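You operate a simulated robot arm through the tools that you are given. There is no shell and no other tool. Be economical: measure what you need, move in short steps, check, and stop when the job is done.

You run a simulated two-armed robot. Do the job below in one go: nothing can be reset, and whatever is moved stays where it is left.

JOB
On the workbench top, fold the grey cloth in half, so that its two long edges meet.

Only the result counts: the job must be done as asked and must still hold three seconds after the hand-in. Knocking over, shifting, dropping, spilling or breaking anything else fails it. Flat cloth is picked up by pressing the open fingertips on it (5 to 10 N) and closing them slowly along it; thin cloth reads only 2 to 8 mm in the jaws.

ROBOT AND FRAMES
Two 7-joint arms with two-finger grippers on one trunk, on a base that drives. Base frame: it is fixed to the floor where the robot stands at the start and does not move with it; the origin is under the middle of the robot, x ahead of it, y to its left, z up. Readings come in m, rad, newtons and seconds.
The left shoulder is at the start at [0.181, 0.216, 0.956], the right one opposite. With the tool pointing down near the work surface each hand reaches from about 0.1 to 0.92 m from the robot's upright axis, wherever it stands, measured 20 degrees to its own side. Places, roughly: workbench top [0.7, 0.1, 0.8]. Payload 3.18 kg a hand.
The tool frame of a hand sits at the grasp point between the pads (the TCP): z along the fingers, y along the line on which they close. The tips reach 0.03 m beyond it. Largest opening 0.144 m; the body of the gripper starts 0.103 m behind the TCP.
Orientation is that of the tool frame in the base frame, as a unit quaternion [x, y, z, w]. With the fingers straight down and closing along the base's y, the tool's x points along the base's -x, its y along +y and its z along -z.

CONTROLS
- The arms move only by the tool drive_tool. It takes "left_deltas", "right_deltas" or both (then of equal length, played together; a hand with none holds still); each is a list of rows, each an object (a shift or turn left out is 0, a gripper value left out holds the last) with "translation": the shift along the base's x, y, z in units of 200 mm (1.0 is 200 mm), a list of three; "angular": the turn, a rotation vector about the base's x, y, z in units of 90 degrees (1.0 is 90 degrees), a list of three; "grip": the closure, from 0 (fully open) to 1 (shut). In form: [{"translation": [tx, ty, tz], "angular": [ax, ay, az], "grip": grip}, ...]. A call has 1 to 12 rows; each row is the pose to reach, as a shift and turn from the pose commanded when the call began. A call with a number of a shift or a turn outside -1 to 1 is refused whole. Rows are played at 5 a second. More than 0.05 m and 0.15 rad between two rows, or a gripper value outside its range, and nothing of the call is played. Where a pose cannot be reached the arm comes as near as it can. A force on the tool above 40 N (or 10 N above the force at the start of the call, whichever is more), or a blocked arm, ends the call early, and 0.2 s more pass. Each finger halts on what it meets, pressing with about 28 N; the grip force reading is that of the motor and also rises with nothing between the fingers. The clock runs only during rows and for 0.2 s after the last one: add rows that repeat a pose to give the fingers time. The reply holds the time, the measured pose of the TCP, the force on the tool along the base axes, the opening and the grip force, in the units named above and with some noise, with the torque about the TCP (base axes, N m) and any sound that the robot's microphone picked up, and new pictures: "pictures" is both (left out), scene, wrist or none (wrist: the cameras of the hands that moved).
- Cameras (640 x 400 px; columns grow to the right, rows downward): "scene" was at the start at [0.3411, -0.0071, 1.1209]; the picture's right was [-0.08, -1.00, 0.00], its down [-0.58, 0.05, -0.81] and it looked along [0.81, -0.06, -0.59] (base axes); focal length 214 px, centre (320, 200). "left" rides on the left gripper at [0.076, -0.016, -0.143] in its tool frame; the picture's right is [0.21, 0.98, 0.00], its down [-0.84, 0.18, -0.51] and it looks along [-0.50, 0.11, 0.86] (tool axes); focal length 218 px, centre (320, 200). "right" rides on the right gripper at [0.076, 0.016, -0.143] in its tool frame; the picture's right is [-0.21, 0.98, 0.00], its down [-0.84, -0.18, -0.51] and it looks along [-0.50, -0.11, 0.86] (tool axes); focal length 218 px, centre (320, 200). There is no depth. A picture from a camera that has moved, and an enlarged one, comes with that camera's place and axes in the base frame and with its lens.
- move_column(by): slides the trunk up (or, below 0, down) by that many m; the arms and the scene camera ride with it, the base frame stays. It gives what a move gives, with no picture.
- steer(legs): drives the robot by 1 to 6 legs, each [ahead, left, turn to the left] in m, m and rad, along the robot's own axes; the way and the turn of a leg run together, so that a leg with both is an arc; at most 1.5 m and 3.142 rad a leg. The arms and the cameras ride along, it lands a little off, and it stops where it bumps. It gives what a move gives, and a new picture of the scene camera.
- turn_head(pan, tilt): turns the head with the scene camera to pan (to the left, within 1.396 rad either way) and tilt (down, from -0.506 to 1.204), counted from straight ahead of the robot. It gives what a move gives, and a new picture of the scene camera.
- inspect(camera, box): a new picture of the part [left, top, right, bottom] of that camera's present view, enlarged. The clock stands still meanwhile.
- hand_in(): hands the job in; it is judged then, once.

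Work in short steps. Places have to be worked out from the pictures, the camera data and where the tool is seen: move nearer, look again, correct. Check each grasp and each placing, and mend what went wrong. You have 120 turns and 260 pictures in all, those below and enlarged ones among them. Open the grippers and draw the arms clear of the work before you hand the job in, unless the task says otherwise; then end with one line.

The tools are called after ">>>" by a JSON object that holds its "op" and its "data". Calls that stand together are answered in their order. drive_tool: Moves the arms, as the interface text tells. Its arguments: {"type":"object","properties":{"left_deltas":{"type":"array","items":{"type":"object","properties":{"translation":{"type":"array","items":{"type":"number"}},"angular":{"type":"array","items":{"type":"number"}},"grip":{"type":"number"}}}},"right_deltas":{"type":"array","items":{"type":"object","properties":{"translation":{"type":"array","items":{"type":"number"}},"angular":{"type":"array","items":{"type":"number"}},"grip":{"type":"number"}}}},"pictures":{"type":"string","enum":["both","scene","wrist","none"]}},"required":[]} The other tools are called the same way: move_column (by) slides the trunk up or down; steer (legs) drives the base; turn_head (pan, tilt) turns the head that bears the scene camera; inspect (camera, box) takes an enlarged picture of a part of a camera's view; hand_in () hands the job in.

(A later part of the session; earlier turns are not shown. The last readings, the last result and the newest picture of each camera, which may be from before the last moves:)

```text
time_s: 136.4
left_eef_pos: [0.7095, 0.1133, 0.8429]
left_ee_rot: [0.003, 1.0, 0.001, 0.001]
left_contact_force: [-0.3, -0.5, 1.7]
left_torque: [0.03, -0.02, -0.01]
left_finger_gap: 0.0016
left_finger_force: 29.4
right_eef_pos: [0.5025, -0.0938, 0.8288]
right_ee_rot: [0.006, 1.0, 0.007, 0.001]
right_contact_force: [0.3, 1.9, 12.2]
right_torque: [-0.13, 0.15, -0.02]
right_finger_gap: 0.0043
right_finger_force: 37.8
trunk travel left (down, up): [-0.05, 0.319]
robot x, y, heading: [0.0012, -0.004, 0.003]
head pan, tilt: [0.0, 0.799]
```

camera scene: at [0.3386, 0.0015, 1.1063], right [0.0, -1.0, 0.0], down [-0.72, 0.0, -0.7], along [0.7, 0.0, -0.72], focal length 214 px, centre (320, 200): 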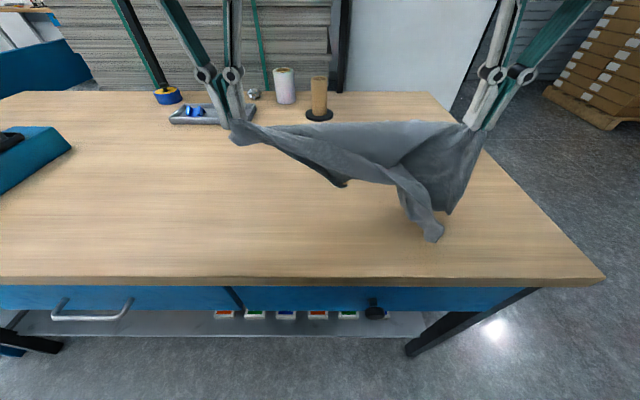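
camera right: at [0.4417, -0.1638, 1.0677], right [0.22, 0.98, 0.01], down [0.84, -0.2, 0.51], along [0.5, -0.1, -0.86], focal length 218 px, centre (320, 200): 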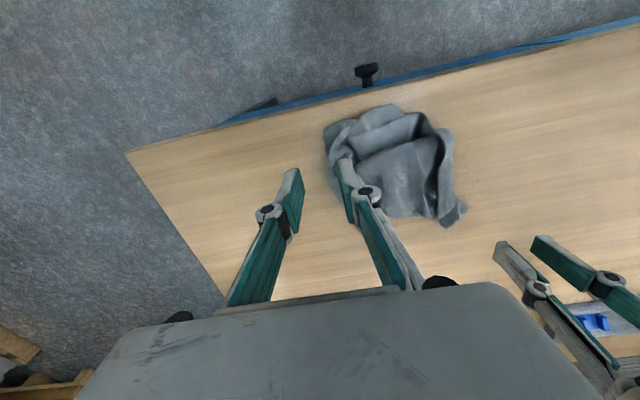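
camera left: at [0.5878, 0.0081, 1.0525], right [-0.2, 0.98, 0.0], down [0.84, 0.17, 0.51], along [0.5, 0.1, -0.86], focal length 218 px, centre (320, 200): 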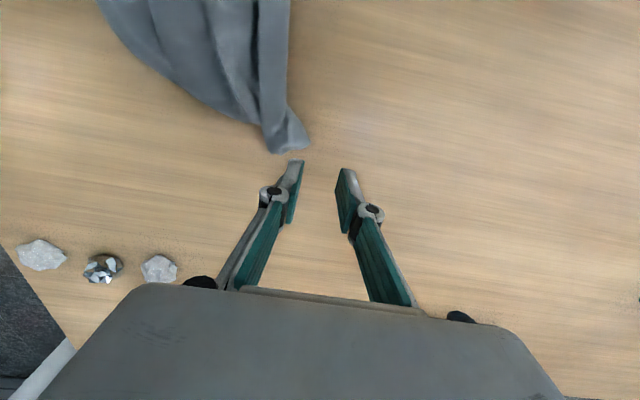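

The right now holds N (4.3 mm). I'll lift both gently, keeping the spacing at about 0.28 m so nothing is pulled out.

>>> {"op": "drive_tool", "data": {"left_deltas": [{"translation": [-0.05, 0, 0.12]}, {"translation": [-0.12, 0, 0.26]}, {"translation": [-0.2, 0, 0.4]}, {"translation": [-0.28, 0, 0.54]}, {"translation": [-0.36, 0, 0.66]}, {"translation": [-0.44, 0, 0.76]}, {"translation": [-0.5, 0, 0.82]}, {"translation": [-0.5, 0, 0.82]}], "right_deltas": [{"translation": [0.03, -0.05, 0.12]}, {"translation": [0.1, -0.12, 0.26]}, {"translation": [0.18, -0.2, 0.4]}, {"translation": [0.26, -0.28, 0.54]}, {"translation": [0.34, -0.34, 0.66]}, {"translation": [0.42, -0.4, 0.78]}, {"translation": [0.48, -0.42, 0.88]}, {"translation": [0.48, -0.42, 0.88]}], "pictures": "scene"}}

```text
time_s: 138.2
left_eef_pos: [0.6108, 0.1138, 1.0028]
left_ee_rot: [0.002, 1.0, 0.001, 0.001]
left_contact_force: [0.4, -0.3, -0.4]
left_torque: [0.04, -0.01, 0.02]
left_finger_gap: 0.005
left_finger_force: 31.4
right_eef_pos: [0.5976, -0.1789, 1.0044]
right_ee_rot: [0.006, 1.0, 0.006, 0.0]
right_contact_force: [1.0, -0.3, 0.8]
right_torque: [-0.01, -0.01, -0.01]
right_finger_gap: 0.0011
right_finger_force: 22.1
trunk travel left (down, up): [-0.05, 0.319]
robot x, y, heading: [0.003, -0.0042, 0.003]
head pan, tilt: [0.0, 0.799]
camera scene: at [0.3389, 0.0013, 1.1061], right [0.0, -1.0, 0.0], down [-0.72, 0.0, -0.7], along [0.7, 0.0, -0.72], focal length 214 px, centre (320, 200)
```

scene: 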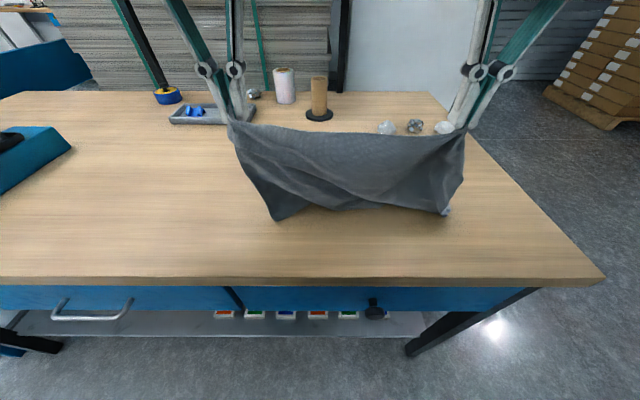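

Much better: a top line with two lower corners. I'll zoom in.

>>> {"op": "inspect", "data": {"camera": "scene", "box": [215, 90, 485, 240]}}

>>> {"op": "inspect", "data": {"camera": "right", "box": [200, 40, 640, 290]}}

```text
2.37 times, centred on (350, 165) of scene
camera zoom: at [0.3389, 0.0013, 1.1061], right [0.0, -1.0, 0.0], down [-0.72, 0.0, -0.7], along [0.7, 0.0, -0.72], focal length 508 px, centre (249, 283)
```

zoom: 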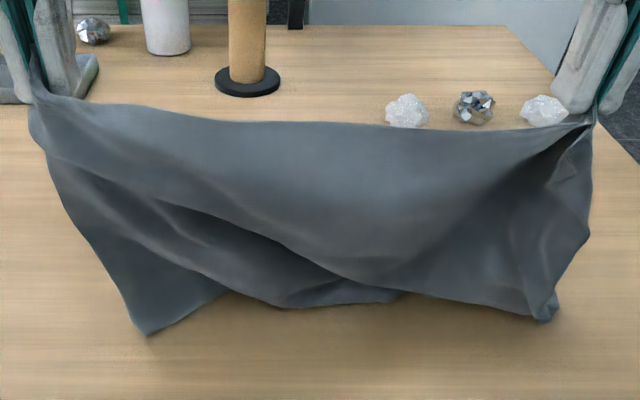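

```text
1.45 times, centred on (420, 165) of right
camera zoom: at [0.5215, -0.1614, 1.1444], right [0.22, 0.98, 0.01], down [0.84, -0.19, 0.5], along [0.49, -0.1, -0.86], focal length 318 px, centre (174, 251)
```

zoom: 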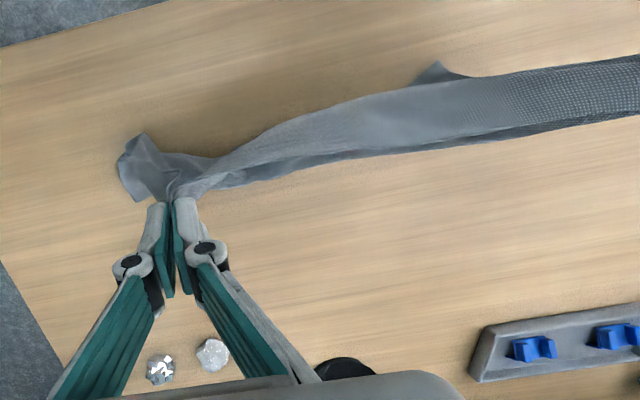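

The cloth now hangs properly from what looks like a full edge, but it is too low to hang free. A trunk rise of 0.2 m earlier was smooth, so I'll raise by 0.15 m.

>>> {"op": "move_column", "data": {"by": 0.15}}

>>> {"op": "turn_head", "data": {"pan": 0.0, "tilt": 0.7}}

>>> {"op": "inspect", "data": {"camera": "scene", "box": [200, 60, 500, 260]}}

```text
time_s: 140.0
left_eef_pos: [0.6108, 0.1138, 1.1578]
left_ee_rot: [0.0, 1.0, 0.0, 0.006]
left_contact_force: [-0.4, 0.2, -1.7]
left_torque: [0.0, 0.04, -0.01]
left_finger_gap: 0.0046
left_finger_force: 32.1
right_eef_pos: [0.5907, -0.1799, 1.1725]
right_ee_rot: [0.005, 1.0, 0.006, 0.019]
right_contact_force: [-0.3, 0.2, -2.0]
right_torque: [0.02, 0.04, -0.02]
right_finger_gap: 0.0041
right_finger_force: 32.6
trunk travel left (down, up): [-0.2, 0.169]
robot x, y, heading: [0.007, -0.0016, 0.0]
head pan, tilt: [0.0, 0.799]
```

```text
time_s: 140.6
left_eef_pos: [0.6082, 0.114, 1.1594]
left_ee_rot: [-0.001, 1.0, -0.001, 0.008]
left_contact_force: [-0.1, -0.1, 1.2]
left_torque: [-0.07, 0.05, -0.01]
left_finger_gap: 0.0002
left_finger_force: 23.5
right_eef_pos: [0.5883, -0.179, 1.1728]
right_ee_rot: [0.005, 1.0, 0.007, 0.019]
right_contact_force: [-1.4, 1.4, 1.8]
right_torque: [0.1, 0.12, 0.01]
right_finger_gap: 0.0021
right_finger_force: 33.4
trunk travel left (down, up): [-0.2, 0.169]
robot x, y, heading: [0.0042, 0.0021, 0.004]
head pan, tilt: [0.0, 0.7]
camera scene: at [0.1879, 0.001, 1.2969], right [0.0, -1.0, 0.0], down [-0.64, 0.0, -0.76], along [0.76, 0.0, -0.64], focal length 214 px, centre (320, 200)
```

scene: 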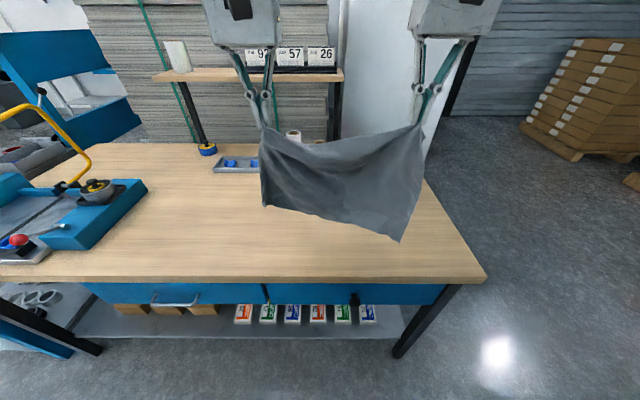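

```text
2.00 times, centred on (350, 160) of scene
camera zoom: at [0.1879, 0.001, 1.2969], right [0.0, -1.0, 0.0], down [-0.64, 0.0, -0.76], along [0.76, 0.0, -0.64], focal length 429 px, centre (260, 280)
```

zoom: 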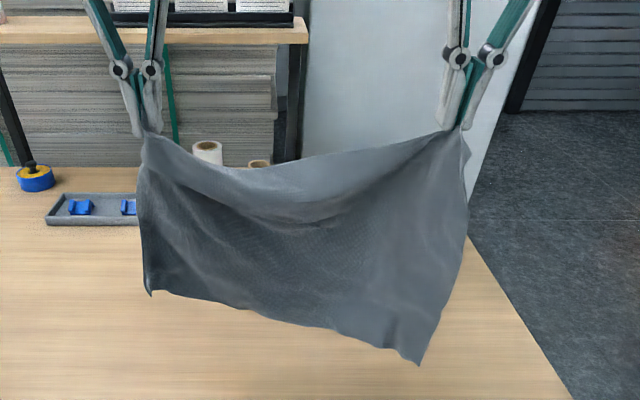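

The cloth now hangs almost flat from a long edge. I'll lay it flat: touch its lower edge down near x ≈ 0.52, then arc the hands forward and down so it spreads out.

>>> {"op": "drive_tool", "data": {"left_deltas": [{"translation": [-0.15, 0.02, 0]}, {"translation": [-0.3, 0.04, 0]}, {"translation": [-0.42, 0.06, 0]}, {"translation": [-0.42, 0.08, -0.15]}, {"translation": [-0.42, 0.1, -0.28]}, {"translation": [-0.42, 0.1, -0.28]}], "right_deltas": [{"translation": [-0.1, -0.02, 0]}, {"translation": [-0.22, -0.04, 0]}, {"translation": [-0.32, -0.06, 0]}, {"translation": [-0.32, -0.08, -0.2]}, {"translation": [-0.32, -0.1, -0.34]}, {"translation": [-0.32, -0.1, -0.34]}], "pictures": "scene"}}

```text
time_s: 142.0
left_eef_pos: [0.5225, 0.1358, 1.1038]
left_ee_rot: [-0.001, 1.0, -0.002, 0.009]
left_contact_force: [-0.4, -0.1, -1.0]
left_torque: [-0.02, -0.02, 0.01]
left_finger_gap: 0.0038
left_finger_force: 34.3
right_eef_pos: [0.5248, -0.2002, 1.1049]
right_ee_rot: [0.005, 1.0, 0.007, 0.02]
right_contact_force: [0.0, 0.4, 0.0]
right_torque: [0.01, -0.03, -0.01]
right_finger_gap: 0.0021
right_finger_force: 33.5
trunk travel left (down, up): [-0.2, 0.169]
robot x, y, heading: [0.003, -0.003, 0.002]
head pan, tilt: [0.0, 0.7]
camera scene: at [0.1876, 0.0007, 1.2972], right [0.0, -1.0, 0.0], down [-0.64, 0.0, -0.77], along [0.77, 0.0, -0.64], focal length 214 px, centre (320, 200)
```

scene: 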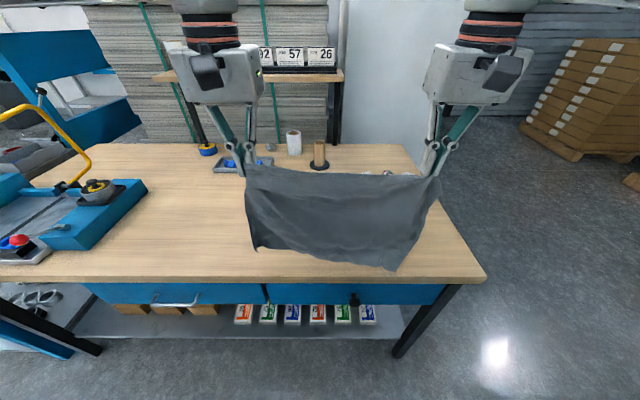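

It hangs well, with the top edge straight at 0.336 m span. Now the first half of the arc forward and down.

>>> {"op": "drive_tool", "data": {"left_deltas": [{"translation": [0.12, 0, -0.06]}, {"translation": [0.26, 0, -0.1]}, {"translation": [0.4, 0, -0.17]}, {"translation": [0.54, 0, -0.26]}, {"translation": [0.67, 0, -0.37]}, {"translation": [0.79, 0, -0.5]}, {"translation": [0.9, 0, -0.64]}, {"translation": [0.99, 0, -0.8]}], "right_deltas": [{"translation": [0.12, 0, -0.06]}, {"translation": [0.26, 0, -0.1]}, {"translation": [0.4, 0, -0.17]}, {"translation": [0.54, 0, -0.26]}, {"translation": [0.67, 0, -0.37]}, {"translation": [0.79, 0, -0.5]}, {"translation": [0.9, 0, -0.64]}, {"translation": [0.99, 0, -0.8]}], "pictures": "scene"}}

```text
time_s: 143.8
left_eef_pos: [0.7235, 0.1332, 0.9423]
left_ee_rot: [0.0, 1.0, -0.001, 0.006]
left_contact_force: [-0.2, -0.2, -1.5]
left_torque: [-0.02, 0.05, -0.02]
left_finger_gap: 0.0043
left_finger_force: 33.5
right_eef_pos: [0.7246, -0.199, 0.9436]
right_ee_rot: [0.006, 1.0, 0.007, 0.019]
right_contact_force: [0.3, 0.3, -0.5]
right_torque: [0.01, 0.05, -0.01]
right_finger_gap: 0.0014
right_finger_force: 27.9
trunk travel left (down, up): [-0.2, 0.169]
robot x, y, heading: [0.0033, 0.0016, 0.006]
head pan, tilt: [0.0, 0.7]
camera scene: at [0.19, 0.0008, 1.2964], right [0.0, -1.0, 0.0], down [-0.65, 0.0, -0.76], along [0.76, 0.0, -0.65], focal length 214 px, centre (320, 200)
```

scene: 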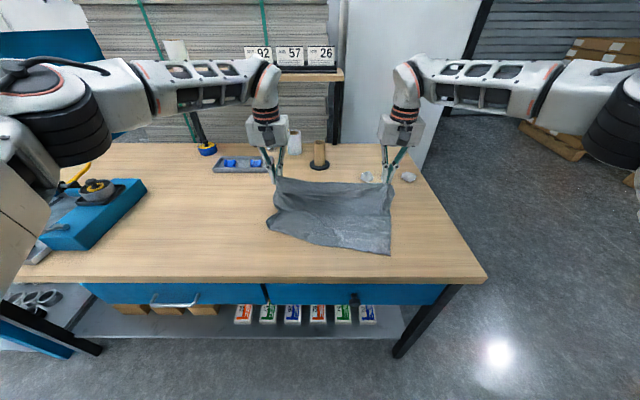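

Laying out nicely. I'll lower the rest of the way and zoom in before releasing.

>>> {"op": "drive_tool", "data": {"left_deltas": [{"translation": [0.06, 0, -0.12]}, {"translation": [0.11, 0, -0.24]}, {"translation": [0.15, 0, -0.36]}, {"translation": [0.18, 0.02, -0.46]}, {"translation": [0.19, 0.03, -0.52]}, {"translation": [0.19, 0.03, -0.52]}], "right_deltas": [{"translation": [0.06, 0, -0.12]}, {"translation": [0.11, 0, -0.24]}, {"translation": [0.15, 0, -0.36]}, {"translation": [0.18, -0.02, -0.46]}, {"translation": [0.19, -0.03, -0.52]}, {"translation": [0.19, -0.03, -0.52]}], "pictures": "none"}}

>>> {"op": "inspect", "data": {"camera": "scene", "box": [240, 140, 430, 280]}}

>>> {"op": "inspect", "data": {"camera": "left", "box": [0, 0, 420, 250]}}

```text
time_s: 145.2
left_eef_pos: [0.7488, 0.1773, 0.8612]
left_ee_rot: [-0.007, 1.0, -0.005, 0.016]
left_contact_force: [0.7, -27.3, 3.5]
left_torque: [-0.57, 0.16, 0.39]
left_finger_gap: 0.0034
left_finger_force: 27.9
left hand out of reach, approached as far as the arm can: row 1, 2, 3, 4, 5, 6
right_eef_pos: [0.7343, -0.1926, 0.9154]
right_ee_rot: [0.002, 1.0, 0.008, 0.017]
right_contact_force: [1.2, 28.5, -3.9]
right_torque: [0.71, 0.04, -0.23]
right_finger_gap: 0.0008
right_finger_force: 27.3
right hand out of reach, approached as far as the arm can: row 1, 2, 3, 4, 5, 6
trunk travel left (down, up): [-0.2, 0.169]
robot x, y, heading: [0.0042, -0.0014, 0.002]
head pan, tilt: [0.0, 0.7]
```

```text
2.86 times, centred on (335, 210) of scene
camera zoom: at [0.1914, 0.0032, 1.2959], right [0.0, -1.0, 0.0], down [-0.65, 0.0, -0.76], along [0.76, 0.0, -0.65], focal length 613 px, centre (277, 171)
```

zoom: 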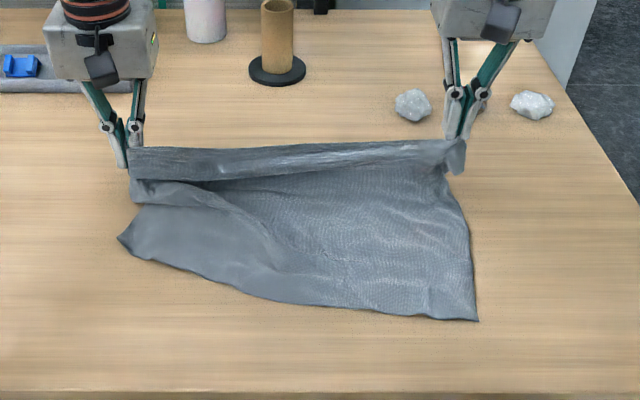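

```text
1.52 times, centred on (210, 125) of left
camera zoom: at [0.6691, 0.1623, 1.0023], right [-0.22, 0.97, -0.02], down [0.82, 0.2, 0.53], along [0.52, 0.1, -0.85], focal length 333 px, centre (488, 314)
```

zoom: 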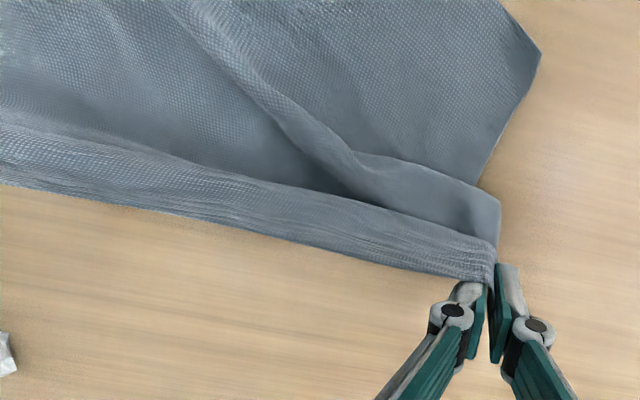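

Both grips are solid, but the arms are at their limit with the trunk raised, pulling the edge at 28 N. I'll ease the tension and raise the hands, then lower the trunk so they come down again.

>>> {"op": "drive_tool", "data": {"left_deltas": [{"translation": [-0.02, -0.06, 0.1]}, {"translation": [-0.06, -0.12, 0.25]}, {"translation": [-0.1, -0.16, 0.4]}, {"translation": [-0.12, -0.18, 0.5]}, {"translation": [-0.12, -0.18, 0.5]}], "right_deltas": [{"translation": [-0.02, 0.0, 0.05]}, {"translation": [-0.04, 0.0, 0.12]}, {"translation": [-0.06, 0, 0.2]}, {"translation": [-0.06, 0, 0.25]}, {"translation": [-0.06, 0, 0.25]}], "pictures": "none"}}

```text
time_s: 146.4
left_eef_pos: [0.7151, 0.1685, 0.9651]
left_ee_rot: [0.007, 1.0, -0.001, 0.017]
left_contact_force: [1.3, -19.5, -1.8]
left_torque: [-0.14, -0.04, 0.26]
left_finger_gap: 0.0026
left_finger_force: 28.4
left hand out of reach, approached as far as the arm can: row 1, 2, 3, 4, 5
right_eef_pos: [0.7223, -0.1975, 0.9577]
right_ee_rot: [0.005, 1.0, 0.007, 0.02]
right_contact_force: [-0.8, 20.1, 1.4]
right_torque: [0.56, 0.03, -0.18]
right_finger_gap: 0.0005
right_finger_force: 27.8
right hand out of reach, approached as far as the arm can: row 4, 5
trunk travel left (down, up): [-0.2, 0.169]
robot x, y, heading: [0.0052, -0.0017, 0.008]
head pan, tilt: [0.0, 0.7]
```

Still 20 N of pull. I'll bring the hands together by 3 cm and back 4 cm.

>>> {"op": "drive_tool", "data": {"left_deltas": [{"translation": [-0.1, -0.07, 0.02]}, {"translation": [-0.2, -0.12, 0.04]}, {"translation": [-0.2, -0.12, 0.04]}], "right_deltas": [{"translation": [-0.1, 0.02, 0.02]}, {"translation": [-0.2, 0.04, 0.06]}, {"translation": [-0.2, 0.04, 0.06]}], "pictures": "none"}}

>>> {"op": "move_column", "data": {"by": -0.1}}

```text
time_s: 147.2
left_eef_pos: [0.6754, 0.1435, 0.9706]
left_ee_rot: [-0.002, 1.0, -0.001, 0.008]
left_contact_force: [0.3, 0.8, -0.3]
left_torque: [-0.02, -0.01, -0.04]
left_finger_gap: 0.0008
left_finger_force: 22.8
right_eef_pos: [0.6831, -0.1923, 0.9681]
right_ee_rot: [0.007, 1.0, 0.007, 0.019]
right_contact_force: [0.1, -0.8, -0.1]
right_torque: [0.01, 0.02, 0.04]
right_finger_gap: 0.0002
right_finger_force: 28.1
trunk travel left (down, up): [-0.2, 0.169]
robot x, y, heading: [0.008, 0.0001, 0.003]
head pan, tilt: [0.0, 0.7]
```

```text
time_s: 148.6
left_eef_pos: [0.6746, 0.1438, 0.8757]
left_ee_rot: [0.0, 1.0, -0.001, 0.011]
left_contact_force: [0.1, -0.6, -1.5]
left_torque: [0.01, -0.04, -0.01]
left_finger_gap: 0.0036
left_finger_force: 30.9
right_eef_pos: [0.6808, -0.1904, 0.8735]
right_ee_rot: [0.005, 1.0, 0.007, 0.022]
right_contact_force: [-0.6, 0.1, 1.3]
right_torque: [0.03, -0.07, 0.0]
right_finger_gap: 0.0001
right_finger_force: 28.4
trunk travel left (down, up): [-0.1, 0.269]
robot x, y, heading: [0.0038, -0.0011, -0.0]
head pan, tilt: [0.0, 0.7]
```

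Relaxed. I'll move forward and down to lay the far edge out, and check with the scene camera.

>>> {"op": "drive_tool", "data": {"left_deltas": [{"translation": [0.12, 0.0, 0.0]}, {"translation": [0.24, 0.02, -0.03]}, {"translation": [0.34, 0.03, -0.08]}, {"translation": [0.4, 0.04, -0.14]}, {"translation": [0.42, 0.05, -0.17]}, {"translation": [0.42, 0.05, -0.17]}], "right_deltas": [{"translation": [0.12, 0.0, 0.0]}, {"translation": [0.24, -0.02, -0.03]}, {"translation": [0.34, -0.03, -0.08]}, {"translation": [0.4, -0.04, -0.14]}, {"translation": [0.42, -0.05, -0.16]}, {"translation": [0.42, -0.05, -0.16]}], "pictures": "none"}}

>>> {"op": "inspect", "data": {"camera": "scene", "box": [220, 140, 450, 290]}}

```text
time_s: 150.0
left_eef_pos: [0.7594, 0.153, 0.8369]
left_ee_rot: [-0.001, 1.0, -0.001, 0.008]
left_contact_force: [-0.8, -2.4, -0.2]
left_torque: [-0.01, 0.01, 0.0]
left_finger_gap: 0.0036
left_finger_force: 24.4
right_eef_pos: [0.7646, -0.2005, 0.8368]
right_ee_rot: [0.005, 1.0, 0.006, 0.019]
right_contact_force: [-0.2, 1.4, 0.7]
right_torque: [0.02, 0.0, -0.06]
right_finger_gap: 0.0003
right_finger_force: 28.1
trunk travel left (down, up): [-0.1, 0.269]
robot x, y, heading: [0.003, 0.0044, 0.001]
head pan, tilt: [0.0, 0.7]
```

```text
2.67 times, centred on (335, 215) of scene
camera zoom: at [0.2908, 0.0013, 1.1809], right [0.0, -1.0, 0.0], down [-0.64, 0.0, -0.76], along [0.76, 0.0, -0.64], focal length 572 px, centre (280, 160)
```

zoom: 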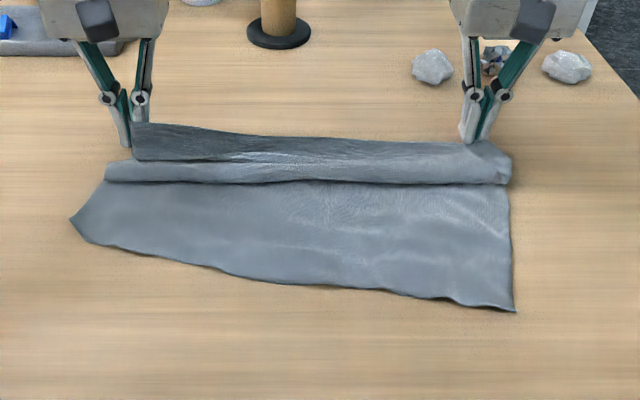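

The cloth is nearly flat, with a double pleat near the far edge. I'll pull both hands 4 cm further forward to draw the pleat out.

>>> {"op": "drive_tool", "data": {"left_deltas": [{"translation": [0.05, 0.0, 0.02]}, {"translation": [0.1, 0.01, 0.03]}, {"translation": [0.15, 0.02, 0.03]}, {"translation": [0.2, 0.03, 0.02]}, {"translation": [0.2, 0.03, 0.0]}], "right_deltas": [{"translation": [0.05, 0.0, 0.02]}, {"translation": [0.1, -0.01, 0.03]}, {"translation": [0.15, -0.02, 0.03]}, {"translation": [0.2, -0.03, 0.02]}, {"translation": [0.2, -0.03, 0.0]}], "pictures": "none"}}

>>> {"op": "inspect", "data": {"camera": "scene", "box": [220, 140, 450, 290]}}

```text
time_s: 151.2
left_eef_pos: [0.7785, 0.1559, 0.8429]
left_ee_rot: [0.0, 1.0, -0.002, 0.008]
left_contact_force: [0.0, -2.7, 0.1]
left_torque: [0.01, 0.01, 0.03]
left_finger_gap: 0.0021
left_finger_force: 23.2
left hand out of reach, approached as far as the arm can: row 3, 4, 5
right_eef_pos: [0.7855, -0.2022, 0.8431]
right_ee_rot: [0.005, 1.0, 0.007, 0.019]
right_contact_force: [-0.4, 2.1, -0.4]
right_torque: [0.08, 0.0, -0.01]
right_finger_gap: 0.0001
right_finger_force: 27.6
right hand out of reach, approached as far as the arm can: row 3, 4, 5
trunk travel left (down, up): [-0.1, 0.269]
robot x, y, heading: [0.0008, 0.0006, -0.001]
head pan, tilt: [0.0, 0.7]
```

```text
2.67 times, centred on (335, 215) of scene
camera zoom: at [0.2908, 0.0013, 1.1808], right [0.0, -1.0, 0.0], down [-0.64, 0.0, -0.76], along [0.76, 0.0, -0.64], focal length 572 px, centre (280, 160)
```

zoom: 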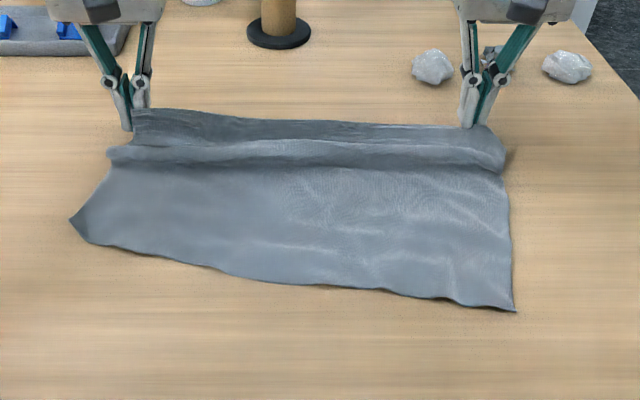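

The pleat is opening and the near edge stays put. The arms are at their reach limit, so I'll drive 0.05 m forward to pull out the rest.

>>> {"op": "steer", "data": {"legs": [[0.05, 0, 0]]}}

>>> {"op": "inspect", "data": {"camera": "scene", "box": [220, 140, 450, 290]}}

```text
time_s: 152.1
left_eef_pos: [0.8295, 0.1561, 0.843]
left_ee_rot: [0.0, 1.0, -0.001, 0.008]
left_contact_force: [1.5, -3.2, -0.4]
left_torque: [-0.12, 0.03, 0.03]
left_finger_gap: 0.0015
left_finger_force: 24.6
right_eef_pos: [0.8357, -0.2018, 0.8433]
right_ee_rot: [0.006, 1.0, 0.006, 0.021]
right_contact_force: [0.0, 3.1, 0.0]
right_torque: [0.07, 0.01, -0.02]
right_finger_gap: 0.0
right_finger_force: 28.6
trunk travel left (down, up): [-0.1, 0.269]
robot x, y, heading: [0.0544, 0.0018, 0.002]
head pan, tilt: [0.0, 0.7]
camera scene: at [0.3412, 0.0013, 1.181], right [0.0, -1.0, 0.0], down [-0.64, 0.0, -0.76], along [0.76, 0.0, -0.64], focal length 214 px, centre (320, 200)
```

scene: 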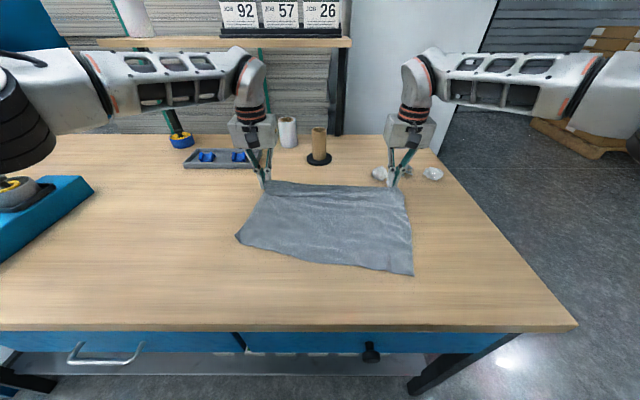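

```text
2.67 times, centred on (335, 215) of scene
camera zoom: at [0.3412, 0.0013, 1.181], right [0.0, -1.0, 0.0], down [-0.64, 0.0, -0.76], along [0.76, 0.0, -0.64], focal length 572 px, centre (280, 160)
```

zoom: 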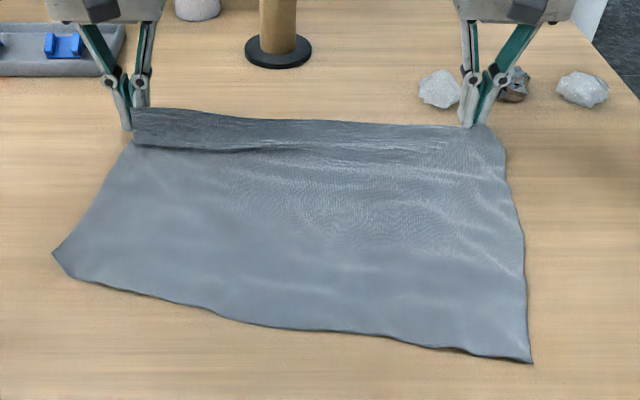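

The cloth is flat again, and the held far edge's lip already faces the robot. If I carry this edge back over to the near edge, it will turn the right way by itself. Near edge: (.666,.197) to (.565,−.182). First half: lift and bring back.

>>> {"op": "drive_tool", "data": {"left_deltas": [{"translation": [0.0, 0, 0.1]}, {"translation": [-0.03, 0, 0.22]}, {"translation": [-0.08, 0.02, 0.34]}, {"translation": [-0.14, 0.04, 0.44]}, {"translation": [-0.22, 0.06, 0.5]}, {"translation": [-0.3, 0.08, 0.52]}, {"translation": [-0.38, 0.1, 0.52]}, {"translation": [-0.38, 0.1, 0.52]}], "right_deltas": [{"translation": [0.0, 0, 0.1]}, {"translation": [-0.05, 0.02, 0.22]}, {"translation": [-0.14, 0.05, 0.34]}, {"translation": [-0.26, 0.08, 0.44]}, {"translation": [-0.4, 0.11, 0.5]}, {"translation": [-0.54, 0.14, 0.52]}, {"translation": [-0.66, 0.16, 0.52]}, {"translation": [-0.66, 0.16, 0.52]}], "pictures": "none"}}

>>> {"op": "inspect", "data": {"camera": "scene", "box": [200, 110, 460, 290]}}

```text
time_s: 153.9
left_eef_pos: [0.7568, 0.1758, 0.9465]
left_ee_rot: [0.0, 1.0, -0.002, 0.007]
left_contact_force: [0.1, -0.2, 1.0]
left_torque: [0.0, -0.04, 0.06]
left_finger_gap: 0.0007
left_finger_force: 27.2
left hand out of reach, approached as far as the arm can: row 2, 3, 4
right_eef_pos: [0.7033, -0.1707, 0.9465]
right_ee_rot: [0.006, 1.0, 0.007, 0.019]
right_contact_force: [0.4, 0.4, -0.7]
right_torque: [0.04, 0.04, -0.01]
right_finger_gap: 0.0
right_finger_force: 27.5
right hand out of reach, approached as far as the arm can: row 1, 2
trunk travel left (down, up): [-0.1, 0.269]
robot x, y, heading: [0.0551, -0.0008, 0.004]
head pan, tilt: [0.0, 0.7]
```

```text
2.22 times, centred on (330, 200) of scene
camera zoom: at [0.3418, 0.001, 1.1804], right [0.0, -1.0, 0.0], down [-0.64, 0.0, -0.76], along [0.76, 0.0, -0.64], focal length 477 px, centre (298, 200)
```

zoom: 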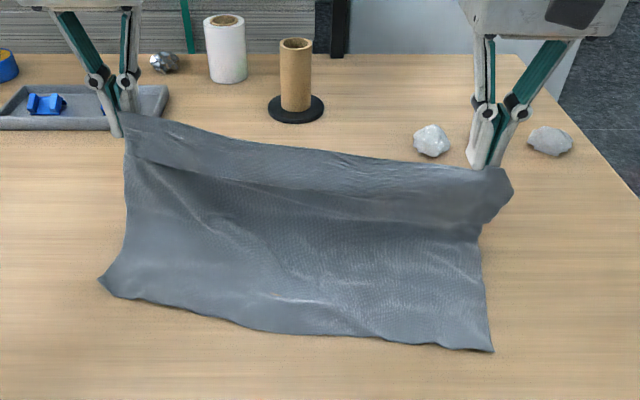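

The fold is forming cleanly and the near edge hasn't moved. Second half: bring the held edge over the near edge and lower it.

>>> {"op": "drive_tool", "data": {"left_deltas": [{"translation": [-0.1, 0.01, -0.01]}, {"translation": [-0.2, 0.02, -0.05]}, {"translation": [-0.3, 0.03, -0.13]}, {"translation": [-0.38, 0.035, -0.24]}, {"translation": [-0.44, 0.035, -0.36]}, {"translation": [-0.465, 0.035, -0.47]}, {"translation": [-0.465, 0.035, -0.53]}, {"translation": [-0.465, 0.035, -0.53]}], "right_deltas": [{"translation": [-0.14, 0.01, -0.01]}, {"translation": [-0.28, 0.03, -0.05]}, {"translation": [-0.4, 0.05, -0.13]}, {"translation": [-0.5, 0.06, -0.24]}, {"translation": [-0.57, 0.065, -0.36]}, {"translation": [-0.59, 0.065, -0.47]}, {"translation": [-0.59, 0.065, -0.53]}, {"translation": [-0.59, 0.065, -0.53]}], "pictures": "none"}}

>>> {"op": "inspect", "data": {"camera": "scene", "box": [200, 110, 460, 290]}}

>>> {"op": "inspect", "data": {"camera": "left", "box": [120, 40, 440, 240]}}

>>> {"op": "inspect", "data": {"camera": "right", "box": [200, 40, 520, 240]}}

```text
time_s: 155.7
left_eef_pos: [0.6595, 0.1809, 0.8406]
left_ee_rot: [-0.001, 1.0, -0.002, 0.008]
left_contact_force: [-0.9, 0.0, -1.2]
left_torque: [-0.1, -0.08, 0.01]
left_finger_gap: 0.0008
left_finger_force: 22.6
right_eef_pos: [0.5858, -0.1588, 0.84]
right_ee_rot: [0.006, 1.0, 0.007, 0.02]
right_contact_force: [-0.7, 0.1, -0.1]
right_torque: [0.01, 0.02, 0.03]
right_finger_gap: 0.0001
right_finger_force: 27.6
trunk travel left (down, up): [-0.1, 0.269]
robot x, y, heading: [0.0534, 0.0012, 0.003]
head pan, tilt: [0.0, 0.7]
```

```text
2.22 times, centred on (330, 200) of scene
camera zoom: at [0.3408, 0.0013, 1.181], right [0.0, -1.0, 0.0], down [-0.64, 0.0, -0.77], along [0.77, 0.0, -0.64], focal length 477 px, centre (298, 200)
```

zoom: 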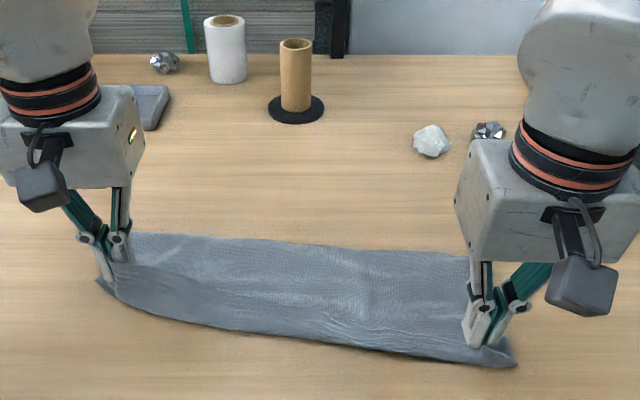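

```text
2.00 times, centred on (280, 140) of left
camera zoom: at [0.5809, 0.1657, 0.9829], right [-0.21, 0.98, -0.01], down [0.83, 0.18, 0.52], along [0.51, 0.1, -0.85], focal length 436 px, centre (400, 320)
```

zoom: 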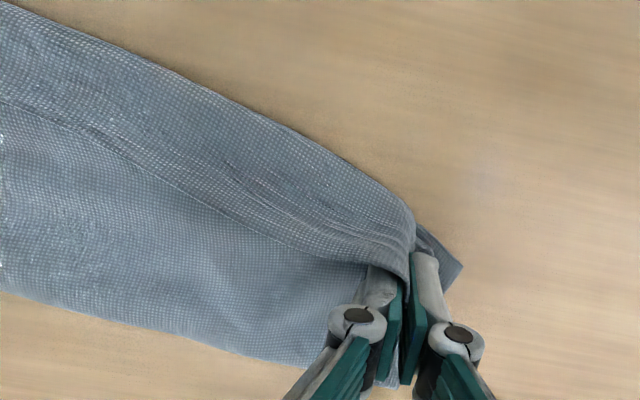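

```text
2.00 times, centred on (360, 140) of right
camera zoom: at [0.5018, -0.1427, 0.9782], right [0.22, 0.98, 0.02], down [0.82, -0.2, 0.54], along [0.53, -0.1, -0.84], focal length 436 px, centre (240, 320)
```

zoom: 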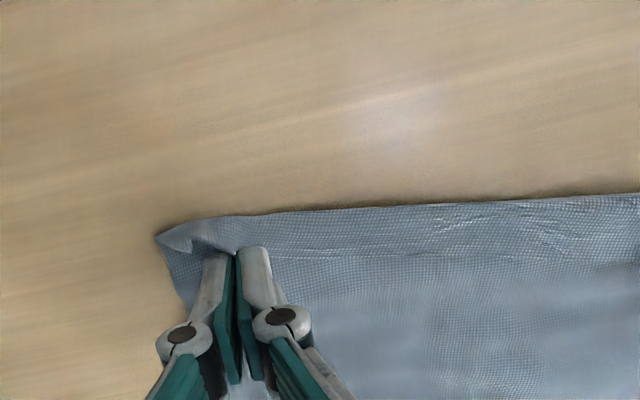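

The fold is in place and the lip now faces the right way. The upper edge overhangs the lower one by about 2.5 cm, so I'll shift both hands 2.4 cm back (+x) before releasing.

>>> {"op": "drive_tool", "data": {"left_deltas": [{"translation": [0.03, -0.01, 0.03]}, {"translation": [0.08, -0.02, 0.04]}, {"translation": [0.12, -0.03, 0.03]}, {"translation": [0.12, -0.03, -0.01]}, {"translation": [0.12, -0.03, -0.01]}], "right_deltas": [{"translation": [0.03, -0.01, 0.03]}, {"translation": [0.08, -0.02, 0.04]}, {"translation": [0.12, -0.03, 0.03]}, {"translation": [0.12, -0.03, -0.01]}, {"translation": [0.12, -0.03, -0.01]}], "pictures": "none"}}

>>> {"op": "inspect", "data": {"camera": "scene", "box": [200, 150, 460, 290]}}

>>> {"op": "inspect", "data": {"camera": "right", "box": [240, 80, 480, 230]}}

```text
time_s: 156.9
left_eef_pos: [0.6832, 0.1757, 0.8388]
left_ee_rot: [0.0, 1.0, -0.002, 0.008]
left_contact_force: [0.6, -0.1, -0.1]
left_torque: [0.0, 0.0, -0.01]
left_finger_gap: 0.004
left_finger_force: 31.4
right_eef_pos: [0.6076, -0.1643, 0.8382]
right_ee_rot: [0.006, 1.0, 0.007, 0.02]
right_contact_force: [0.6, 1.0, 0.4]
right_torque: [0.02, 0.0, -0.01]
right_finger_gap: 0.0
right_finger_force: 27.6
trunk travel left (down, up): [-0.1, 0.269]
robot x, y, heading: [0.0523, -0.0011, 0.006]
head pan, tilt: [0.0, 0.7]
```

```text
2.46 times, centred on (330, 220) of scene
camera zoom: at [0.3408, 0.0013, 1.181], right [0.0, -1.0, 0.0], down [-0.64, 0.0, -0.77], along [0.77, 0.0, -0.64], focal length 528 px, centre (295, 151)
```

zoom: 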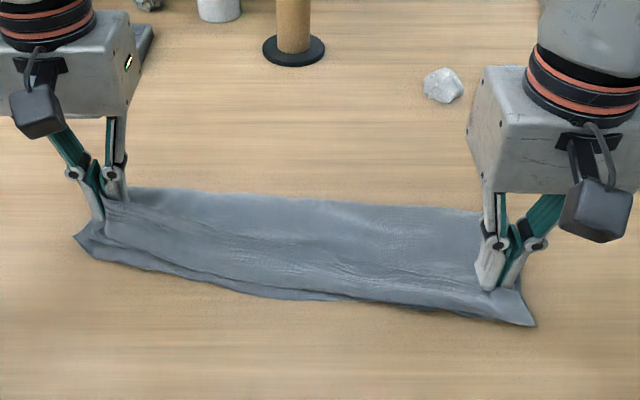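

```text
2.67 times, centred on (360, 155) of right
camera zoom: at [0.5261, -0.1476, 0.9761], right [0.22, 0.98, 0.02], down [0.82, -0.2, 0.54], along [0.53, -0.1, -0.84], focal length 582 px, centre (213, 320)
```

zoom: 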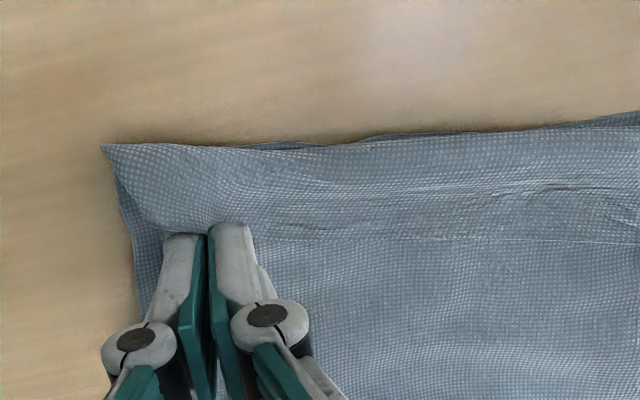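

The right side is aligned almost perfectly. I'll check the left corner closely.

>>> {"op": "inspect", "data": {"camera": "left", "box": [180, 80, 420, 230]}}

```text
2.67 times, centred on (300, 155) of left
camera zoom: at [0.6055, 0.1605, 0.9821], right [-0.21, 0.98, -0.01], down [0.83, 0.18, 0.52], along [0.51, 0.1, -0.85], focal length 582 px, centre (373, 320)
```

zoom: 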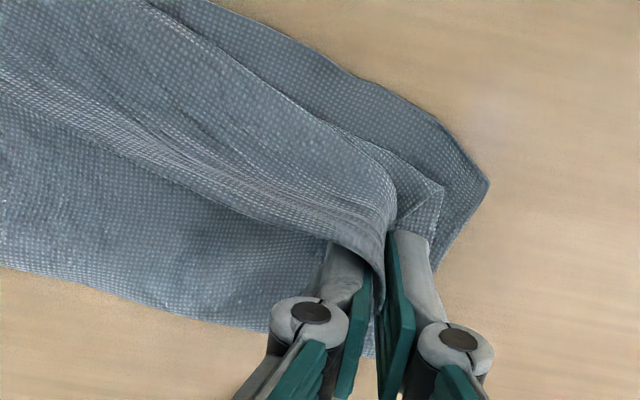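

On the left the upper corner is ~1.5–2 cm short of the lower one. I'll nudge the left hand 13 mm back towards me and 13 mm outwards, then release both gently.

>>> {"op": "drive_tool", "data": {"left_deltas": [{"translation": [-0.03, 0.03, 0.02]}, {"translation": [-0.07, 0.07, 0.02]}, {"translation": [-0.07, 0.07, -0.01]}, {"translation": [-0.07, 0.07, -0.01]}], "pictures": "none"}}

>>> {"op": "inspect", "data": {"camera": "left", "box": [180, 80, 420, 230]}}

```text
time_s: 157.9
left_eef_pos: [0.67, 0.1906, 0.8379]
left_ee_rot: [0.0, 1.0, -0.001, 0.008]
left_contact_force: [0.2, -3.9, 0.0]
left_torque: [-0.02, 0.04, 0.03]
left_finger_gap: 0.0013
left_finger_force: 25.5
right_eef_pos: [0.6091, -0.1644, 0.8387]
right_ee_rot: [0.006, 1.0, 0.007, 0.02]
right_contact_force: [1.0, 3.9, -0.3]
right_torque: [0.11, -0.01, -0.03]
right_finger_gap: 0.0004
right_finger_force: 27.3
trunk travel left (down, up): [-0.1, 0.269]
robot x, y, heading: [0.0534, 0.0016, 0.009]
head pan, tilt: [0.0, 0.7]
```

```text
2.67 times, centred on (300, 155) of left
camera zoom: at [0.5916, 0.1744, 0.9801], right [-0.21, 0.98, -0.01], down [0.83, 0.18, 0.52], along [0.51, 0.1, -0.85], focal length 582 px, centre (373, 320)
```

zoom: 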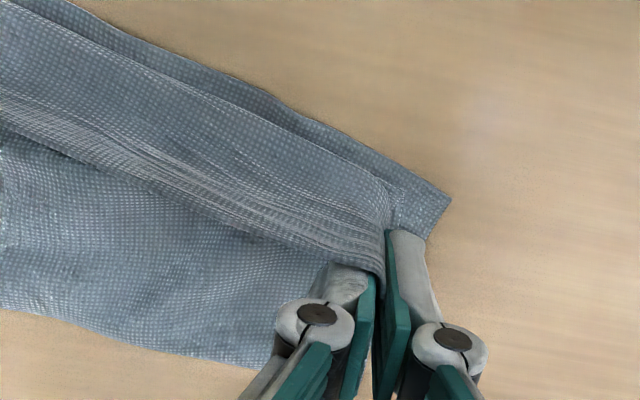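

Within about 1 cm now. I'll add 5 mm more on the left, then open both slowly and rise straight up.

>>> {"op": "drive_tool", "data": {"left_deltas": [{"translation": [-0.03, 0.0, 0.0]}, {"translation": [-0.03, -0.01, -0.015]}, {"translation": [-0.03, -0.01, -0.015], "grip": 0.95}, {"translation": [-0.03, -0.01, -0.015], "grip": 0.9}, {"translation": [-0.03, -0.01, -0.015], "grip": 0.84}, {"translation": [-0.03, -0.01, -0.015], "grip": 0.8}, {"translation": [-0.03, -0.01, 0.05]}, {"translation": [-0.03, -0.01, 0.2]}, {"translation": [-0.03, 0.0, 0.38]}, {"translation": [-0.05, 0.1, 0.5]}, {"translation": [-0.1, 0.25, 0.55]}], "right_deltas": [{"translation": [0, 0.0, 0.0]}, {"translation": [0, 0.0, -0.015]}, {"translation": [0, 0.0, -0.015], "grip": 0.95}, {"translation": [0, 0.0, -0.015], "grip": 0.9}, {"translation": [0, 0.0, -0.015], "grip": 0.84}, {"translation": [0, 0.0, -0.015], "grip": 0.8}, {"translation": [0, 0.0, 0.05]}, {"translation": [0, 0, 0.2]}, {"translation": [0, 0, 0.38]}, {"translation": [-0.05, -0.1, 0.5]}, {"translation": [-0.1, -0.25, 0.55]}], "pictures": "both"}}

>>> {"op": "inspect", "data": {"camera": "scene", "box": [210, 150, 450, 290]}}

```text
time_s: 160.3
left_eef_pos: [0.6497, 0.241, 0.9473]
left_ee_rot: [0.0, 1.0, -0.001, 0.008]
left_contact_force: [-0.1, 0.1, 0.6]
left_torque: [0.01, 0.01, 0.04]
left_finger_gap: 0.0289
left_finger_force: 0.1
right_eef_pos: [0.5875, -0.2135, 0.9499]
right_ee_rot: [0.005, 1.0, 0.007, 0.02]
right_contact_force: [-0.8, -1.3, 0.2]
right_torque: [-0.01, 0.01, -0.03]
right_finger_gap: 0.0288
right_finger_force: 0.0
trunk travel left (down, up): [-0.1, 0.269]
robot x, y, heading: [0.0549, 0.0062, 0.005]
head pan, tilt: [0.0, 0.7]
camera scene: at [0.3404, 0.0013, 1.1811], right [0.0, -1.0, 0.0], down [-0.64, 0.0, -0.77], along [0.77, 0.0, -0.64], focal length 214 px, centre (320, 200)
camera right: at [0.5045, -0.1982, 1.0877], right [0.22, 0.98, 0.02], down [0.82, -0.2, 0.54], along [0.53, -0.1, -0.84], focal length 218 px, centre (320, 200)
camera left: at [0.5719, 0.2252, 1.0901], right [-0.21, 0.98, -0.01], down [0.83, 0.18, 0.52], along [0.51, 0.1, -0.85], focal length 218 px, centre (320, 200)
```

scene: 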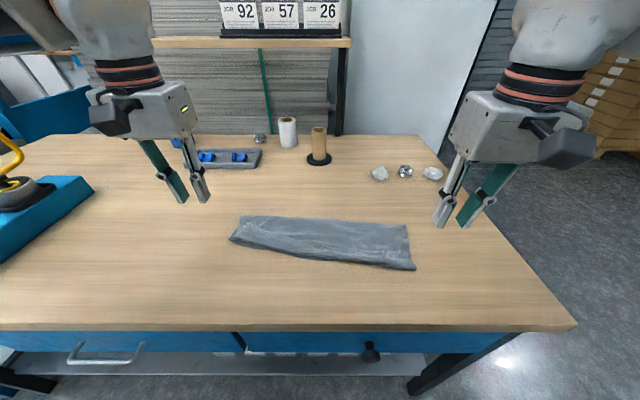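
right: 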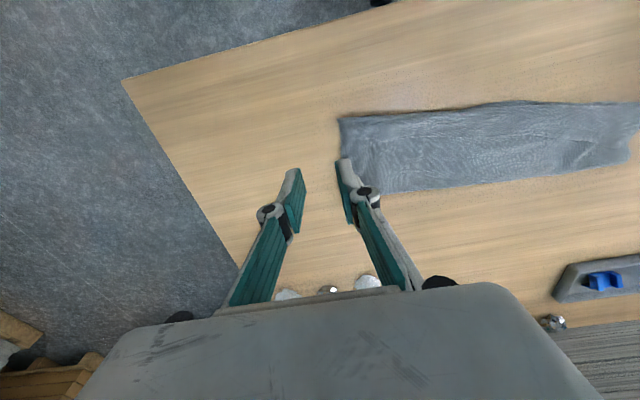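
left: 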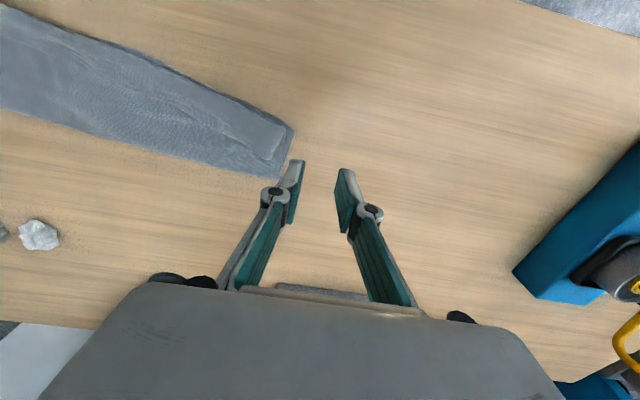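

```text
2.67 times, centred on (330, 220) of scene
camera zoom: at [0.3404, 0.0013, 1.1811], right [0.0, -1.0, 0.0], down [-0.64, 0.0, -0.77], along [0.77, 0.0, -0.64], focal length 572 px, centre (293, 147)
```

zoom: 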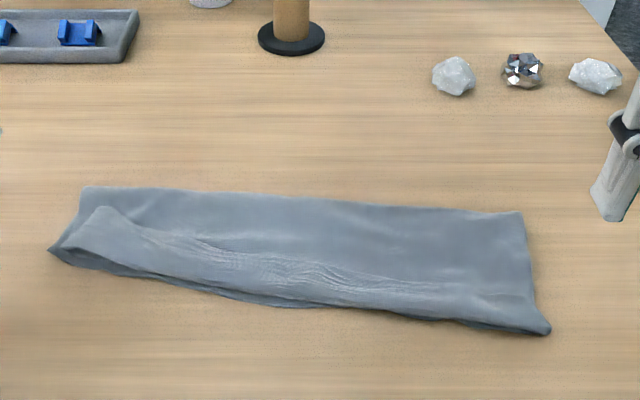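

The long edges nearly coincide now, but the strip narrows to the left, so there may be a pleat in the upper layer there. I'll look closely at both ends.

>>> {"op": "inspect", "data": {"camera": "left", "box": [60, 30, 310, 190]}}

>>> {"op": "inspect", "data": {"camera": "right", "box": [320, 80, 640, 210]}}

```text
2.50 times, centred on (185, 110) of left
camera zoom: at [0.5719, 0.2252, 1.0901], right [-0.21, 0.98, -0.01], down [0.83, 0.18, 0.52], along [0.51, 0.1, -0.85], focal length 546 px, centre (658, 425)
```

zoom: 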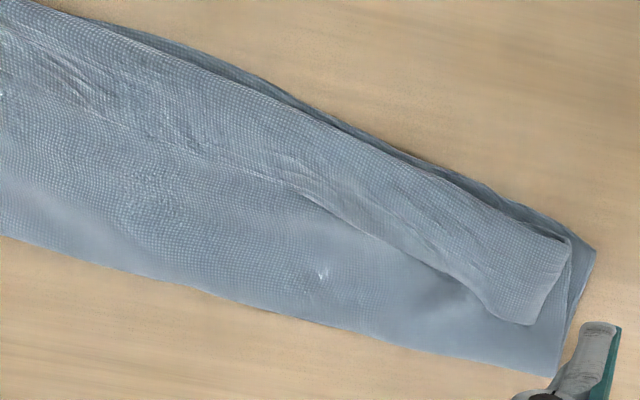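

```text
2.00 times, centred on (480, 145) of right
camera zoom: at [0.5045, -0.1982, 1.0877], right [0.22, 0.98, 0.02], down [0.82, -0.2, 0.54], along [0.53, -0.1, -0.84], focal length 436 px, centre (0, 310)
```

zoom: 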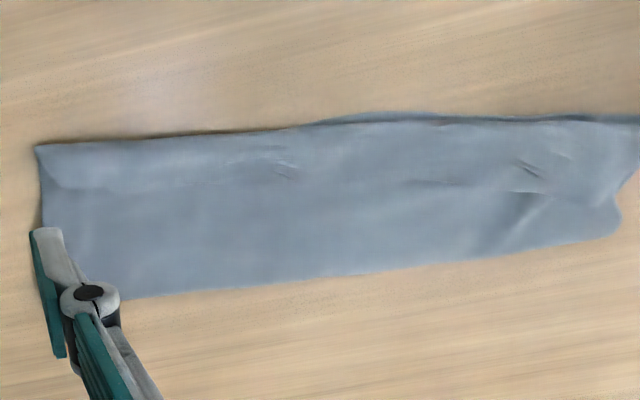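

The left end shows a turned-back flap on top. I'll zoom further to understand its layers.

>>> {"op": "inspect", "data": {"camera": "left", "box": [220, 105, 310, 185]}}

```text
5.00 times, centred on (265, 145) of left
camera zoom: at [0.5719, 0.2252, 1.0901], right [-0.21, 0.98, -0.01], down [0.83, 0.18, 0.52], along [0.51, 0.1, -0.85], focal length 1091 px, centre (595, 475)
```

zoom: 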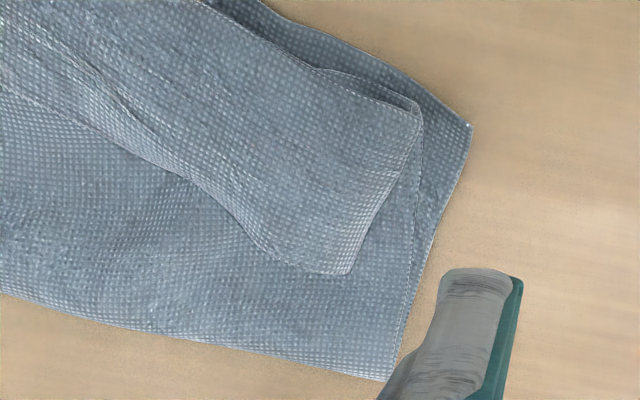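

The flap is the upper layer's left corner A_L, turned back at (.694,.178). I'll pick that corner lightly with the left hand so I can lay it onto the lower corner B_L at about (.65,.205).

>>> {"op": "drive_tool", "data": {"left_deltas": [{"translation": [0.06, -0.12, 0]}, {"translation": [0.13, -0.25, -0.05]}, {"translation": [0.19, -0.39, -0.15]}, {"translation": [0.19, -0.39, -0.3]}, {"translation": [0.19, -0.39, -0.45]}, {"translation": [0.19, -0.39, -0.53]}, {"translation": [0.19, -0.39, -0.53]}], "pictures": "none"}}

>>> {"op": "inspect", "data": {"camera": "left", "box": [220, 100, 420, 225]}}

```text
time_s: 161.9
left_eef_pos: [0.6877, 0.1637, 0.8415]
left_ee_rot: [-0.001, 1.0, -0.002, 0.007]
left_contact_force: [-0.6, 0.3, -0.4]
left_torque: [0.01, 0.03, -0.02]
left_finger_gap: 0.0288
left_finger_force: 0.0
right_eef_pos: [0.5886, -0.2127, 0.949]
right_ee_rot: [0.006, 1.0, 0.007, 0.019]
right_contact_force: [-1.0, -0.2, -1.0]
right_torque: [0.0, 0.02, -0.03]
right_finger_gap: 0.0289
right_finger_force: 0.1
trunk travel left (down, up): [-0.1, 0.269]
robot x, y, heading: [0.0531, 0.0033, 0.002]
head pan, tilt: [0.0, 0.7]
```

```text
3.20 times, centred on (320, 162) of left
camera zoom: at [0.6091, 0.1473, 0.9831], right [-0.21, 0.98, -0.01], down [0.83, 0.18, 0.52], along [0.51, 0.1, -0.85], focal length 698 px, centre (320, 320)
```

zoom: 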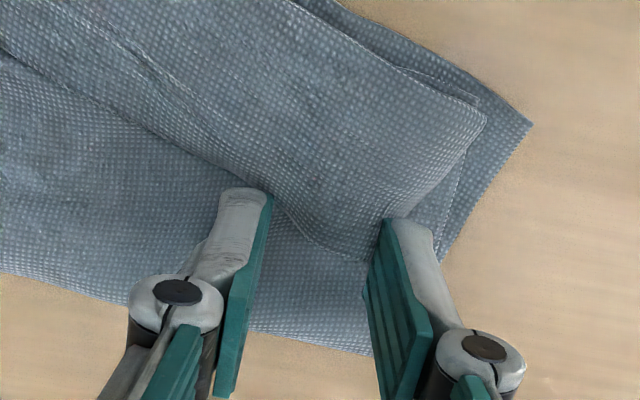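

I can see the flap clearly. I'll shift 9 mm towards the robot and 6 mm inwards, touch down lightly and close.

>>> {"op": "drive_tool", "data": {"left_deltas": [{"translation": [-0.045, -0.03, 0]}, {"translation": [-0.045, -0.03, -0.02]}, {"translation": [-0.045, -0.03, -0.032]}, {"translation": [-0.045, -0.03, -0.036]}, {"translation": [-0.045, -0.03, -0.036]}], "pictures": "none"}}

```text
time_s: 163.1
left_eef_pos: [0.6791, 0.1574, 0.8331]
left_ee_rot: [0.001, 1.0, -0.002, 0.007]
left_contact_force: [0.2, -0.1, -0.3]
left_torque: [-0.01, 0.02, 0.0]
left_finger_gap: 0.0285
left_finger_force: 0.0
right_eef_pos: [0.589, -0.2141, 0.9485]
right_ee_rot: [0.006, 1.0, 0.007, 0.019]
right_contact_force: [0.0, 0.5, -0.9]
right_torque: [-0.01, 0.0, 0.03]
right_finger_gap: 0.0288
right_finger_force: 0.1
trunk travel left (down, up): [-0.1, 0.269]
robot x, y, heading: [0.0581, -0.0009, 0.002]
head pan, tilt: [0.0, 0.7]
```

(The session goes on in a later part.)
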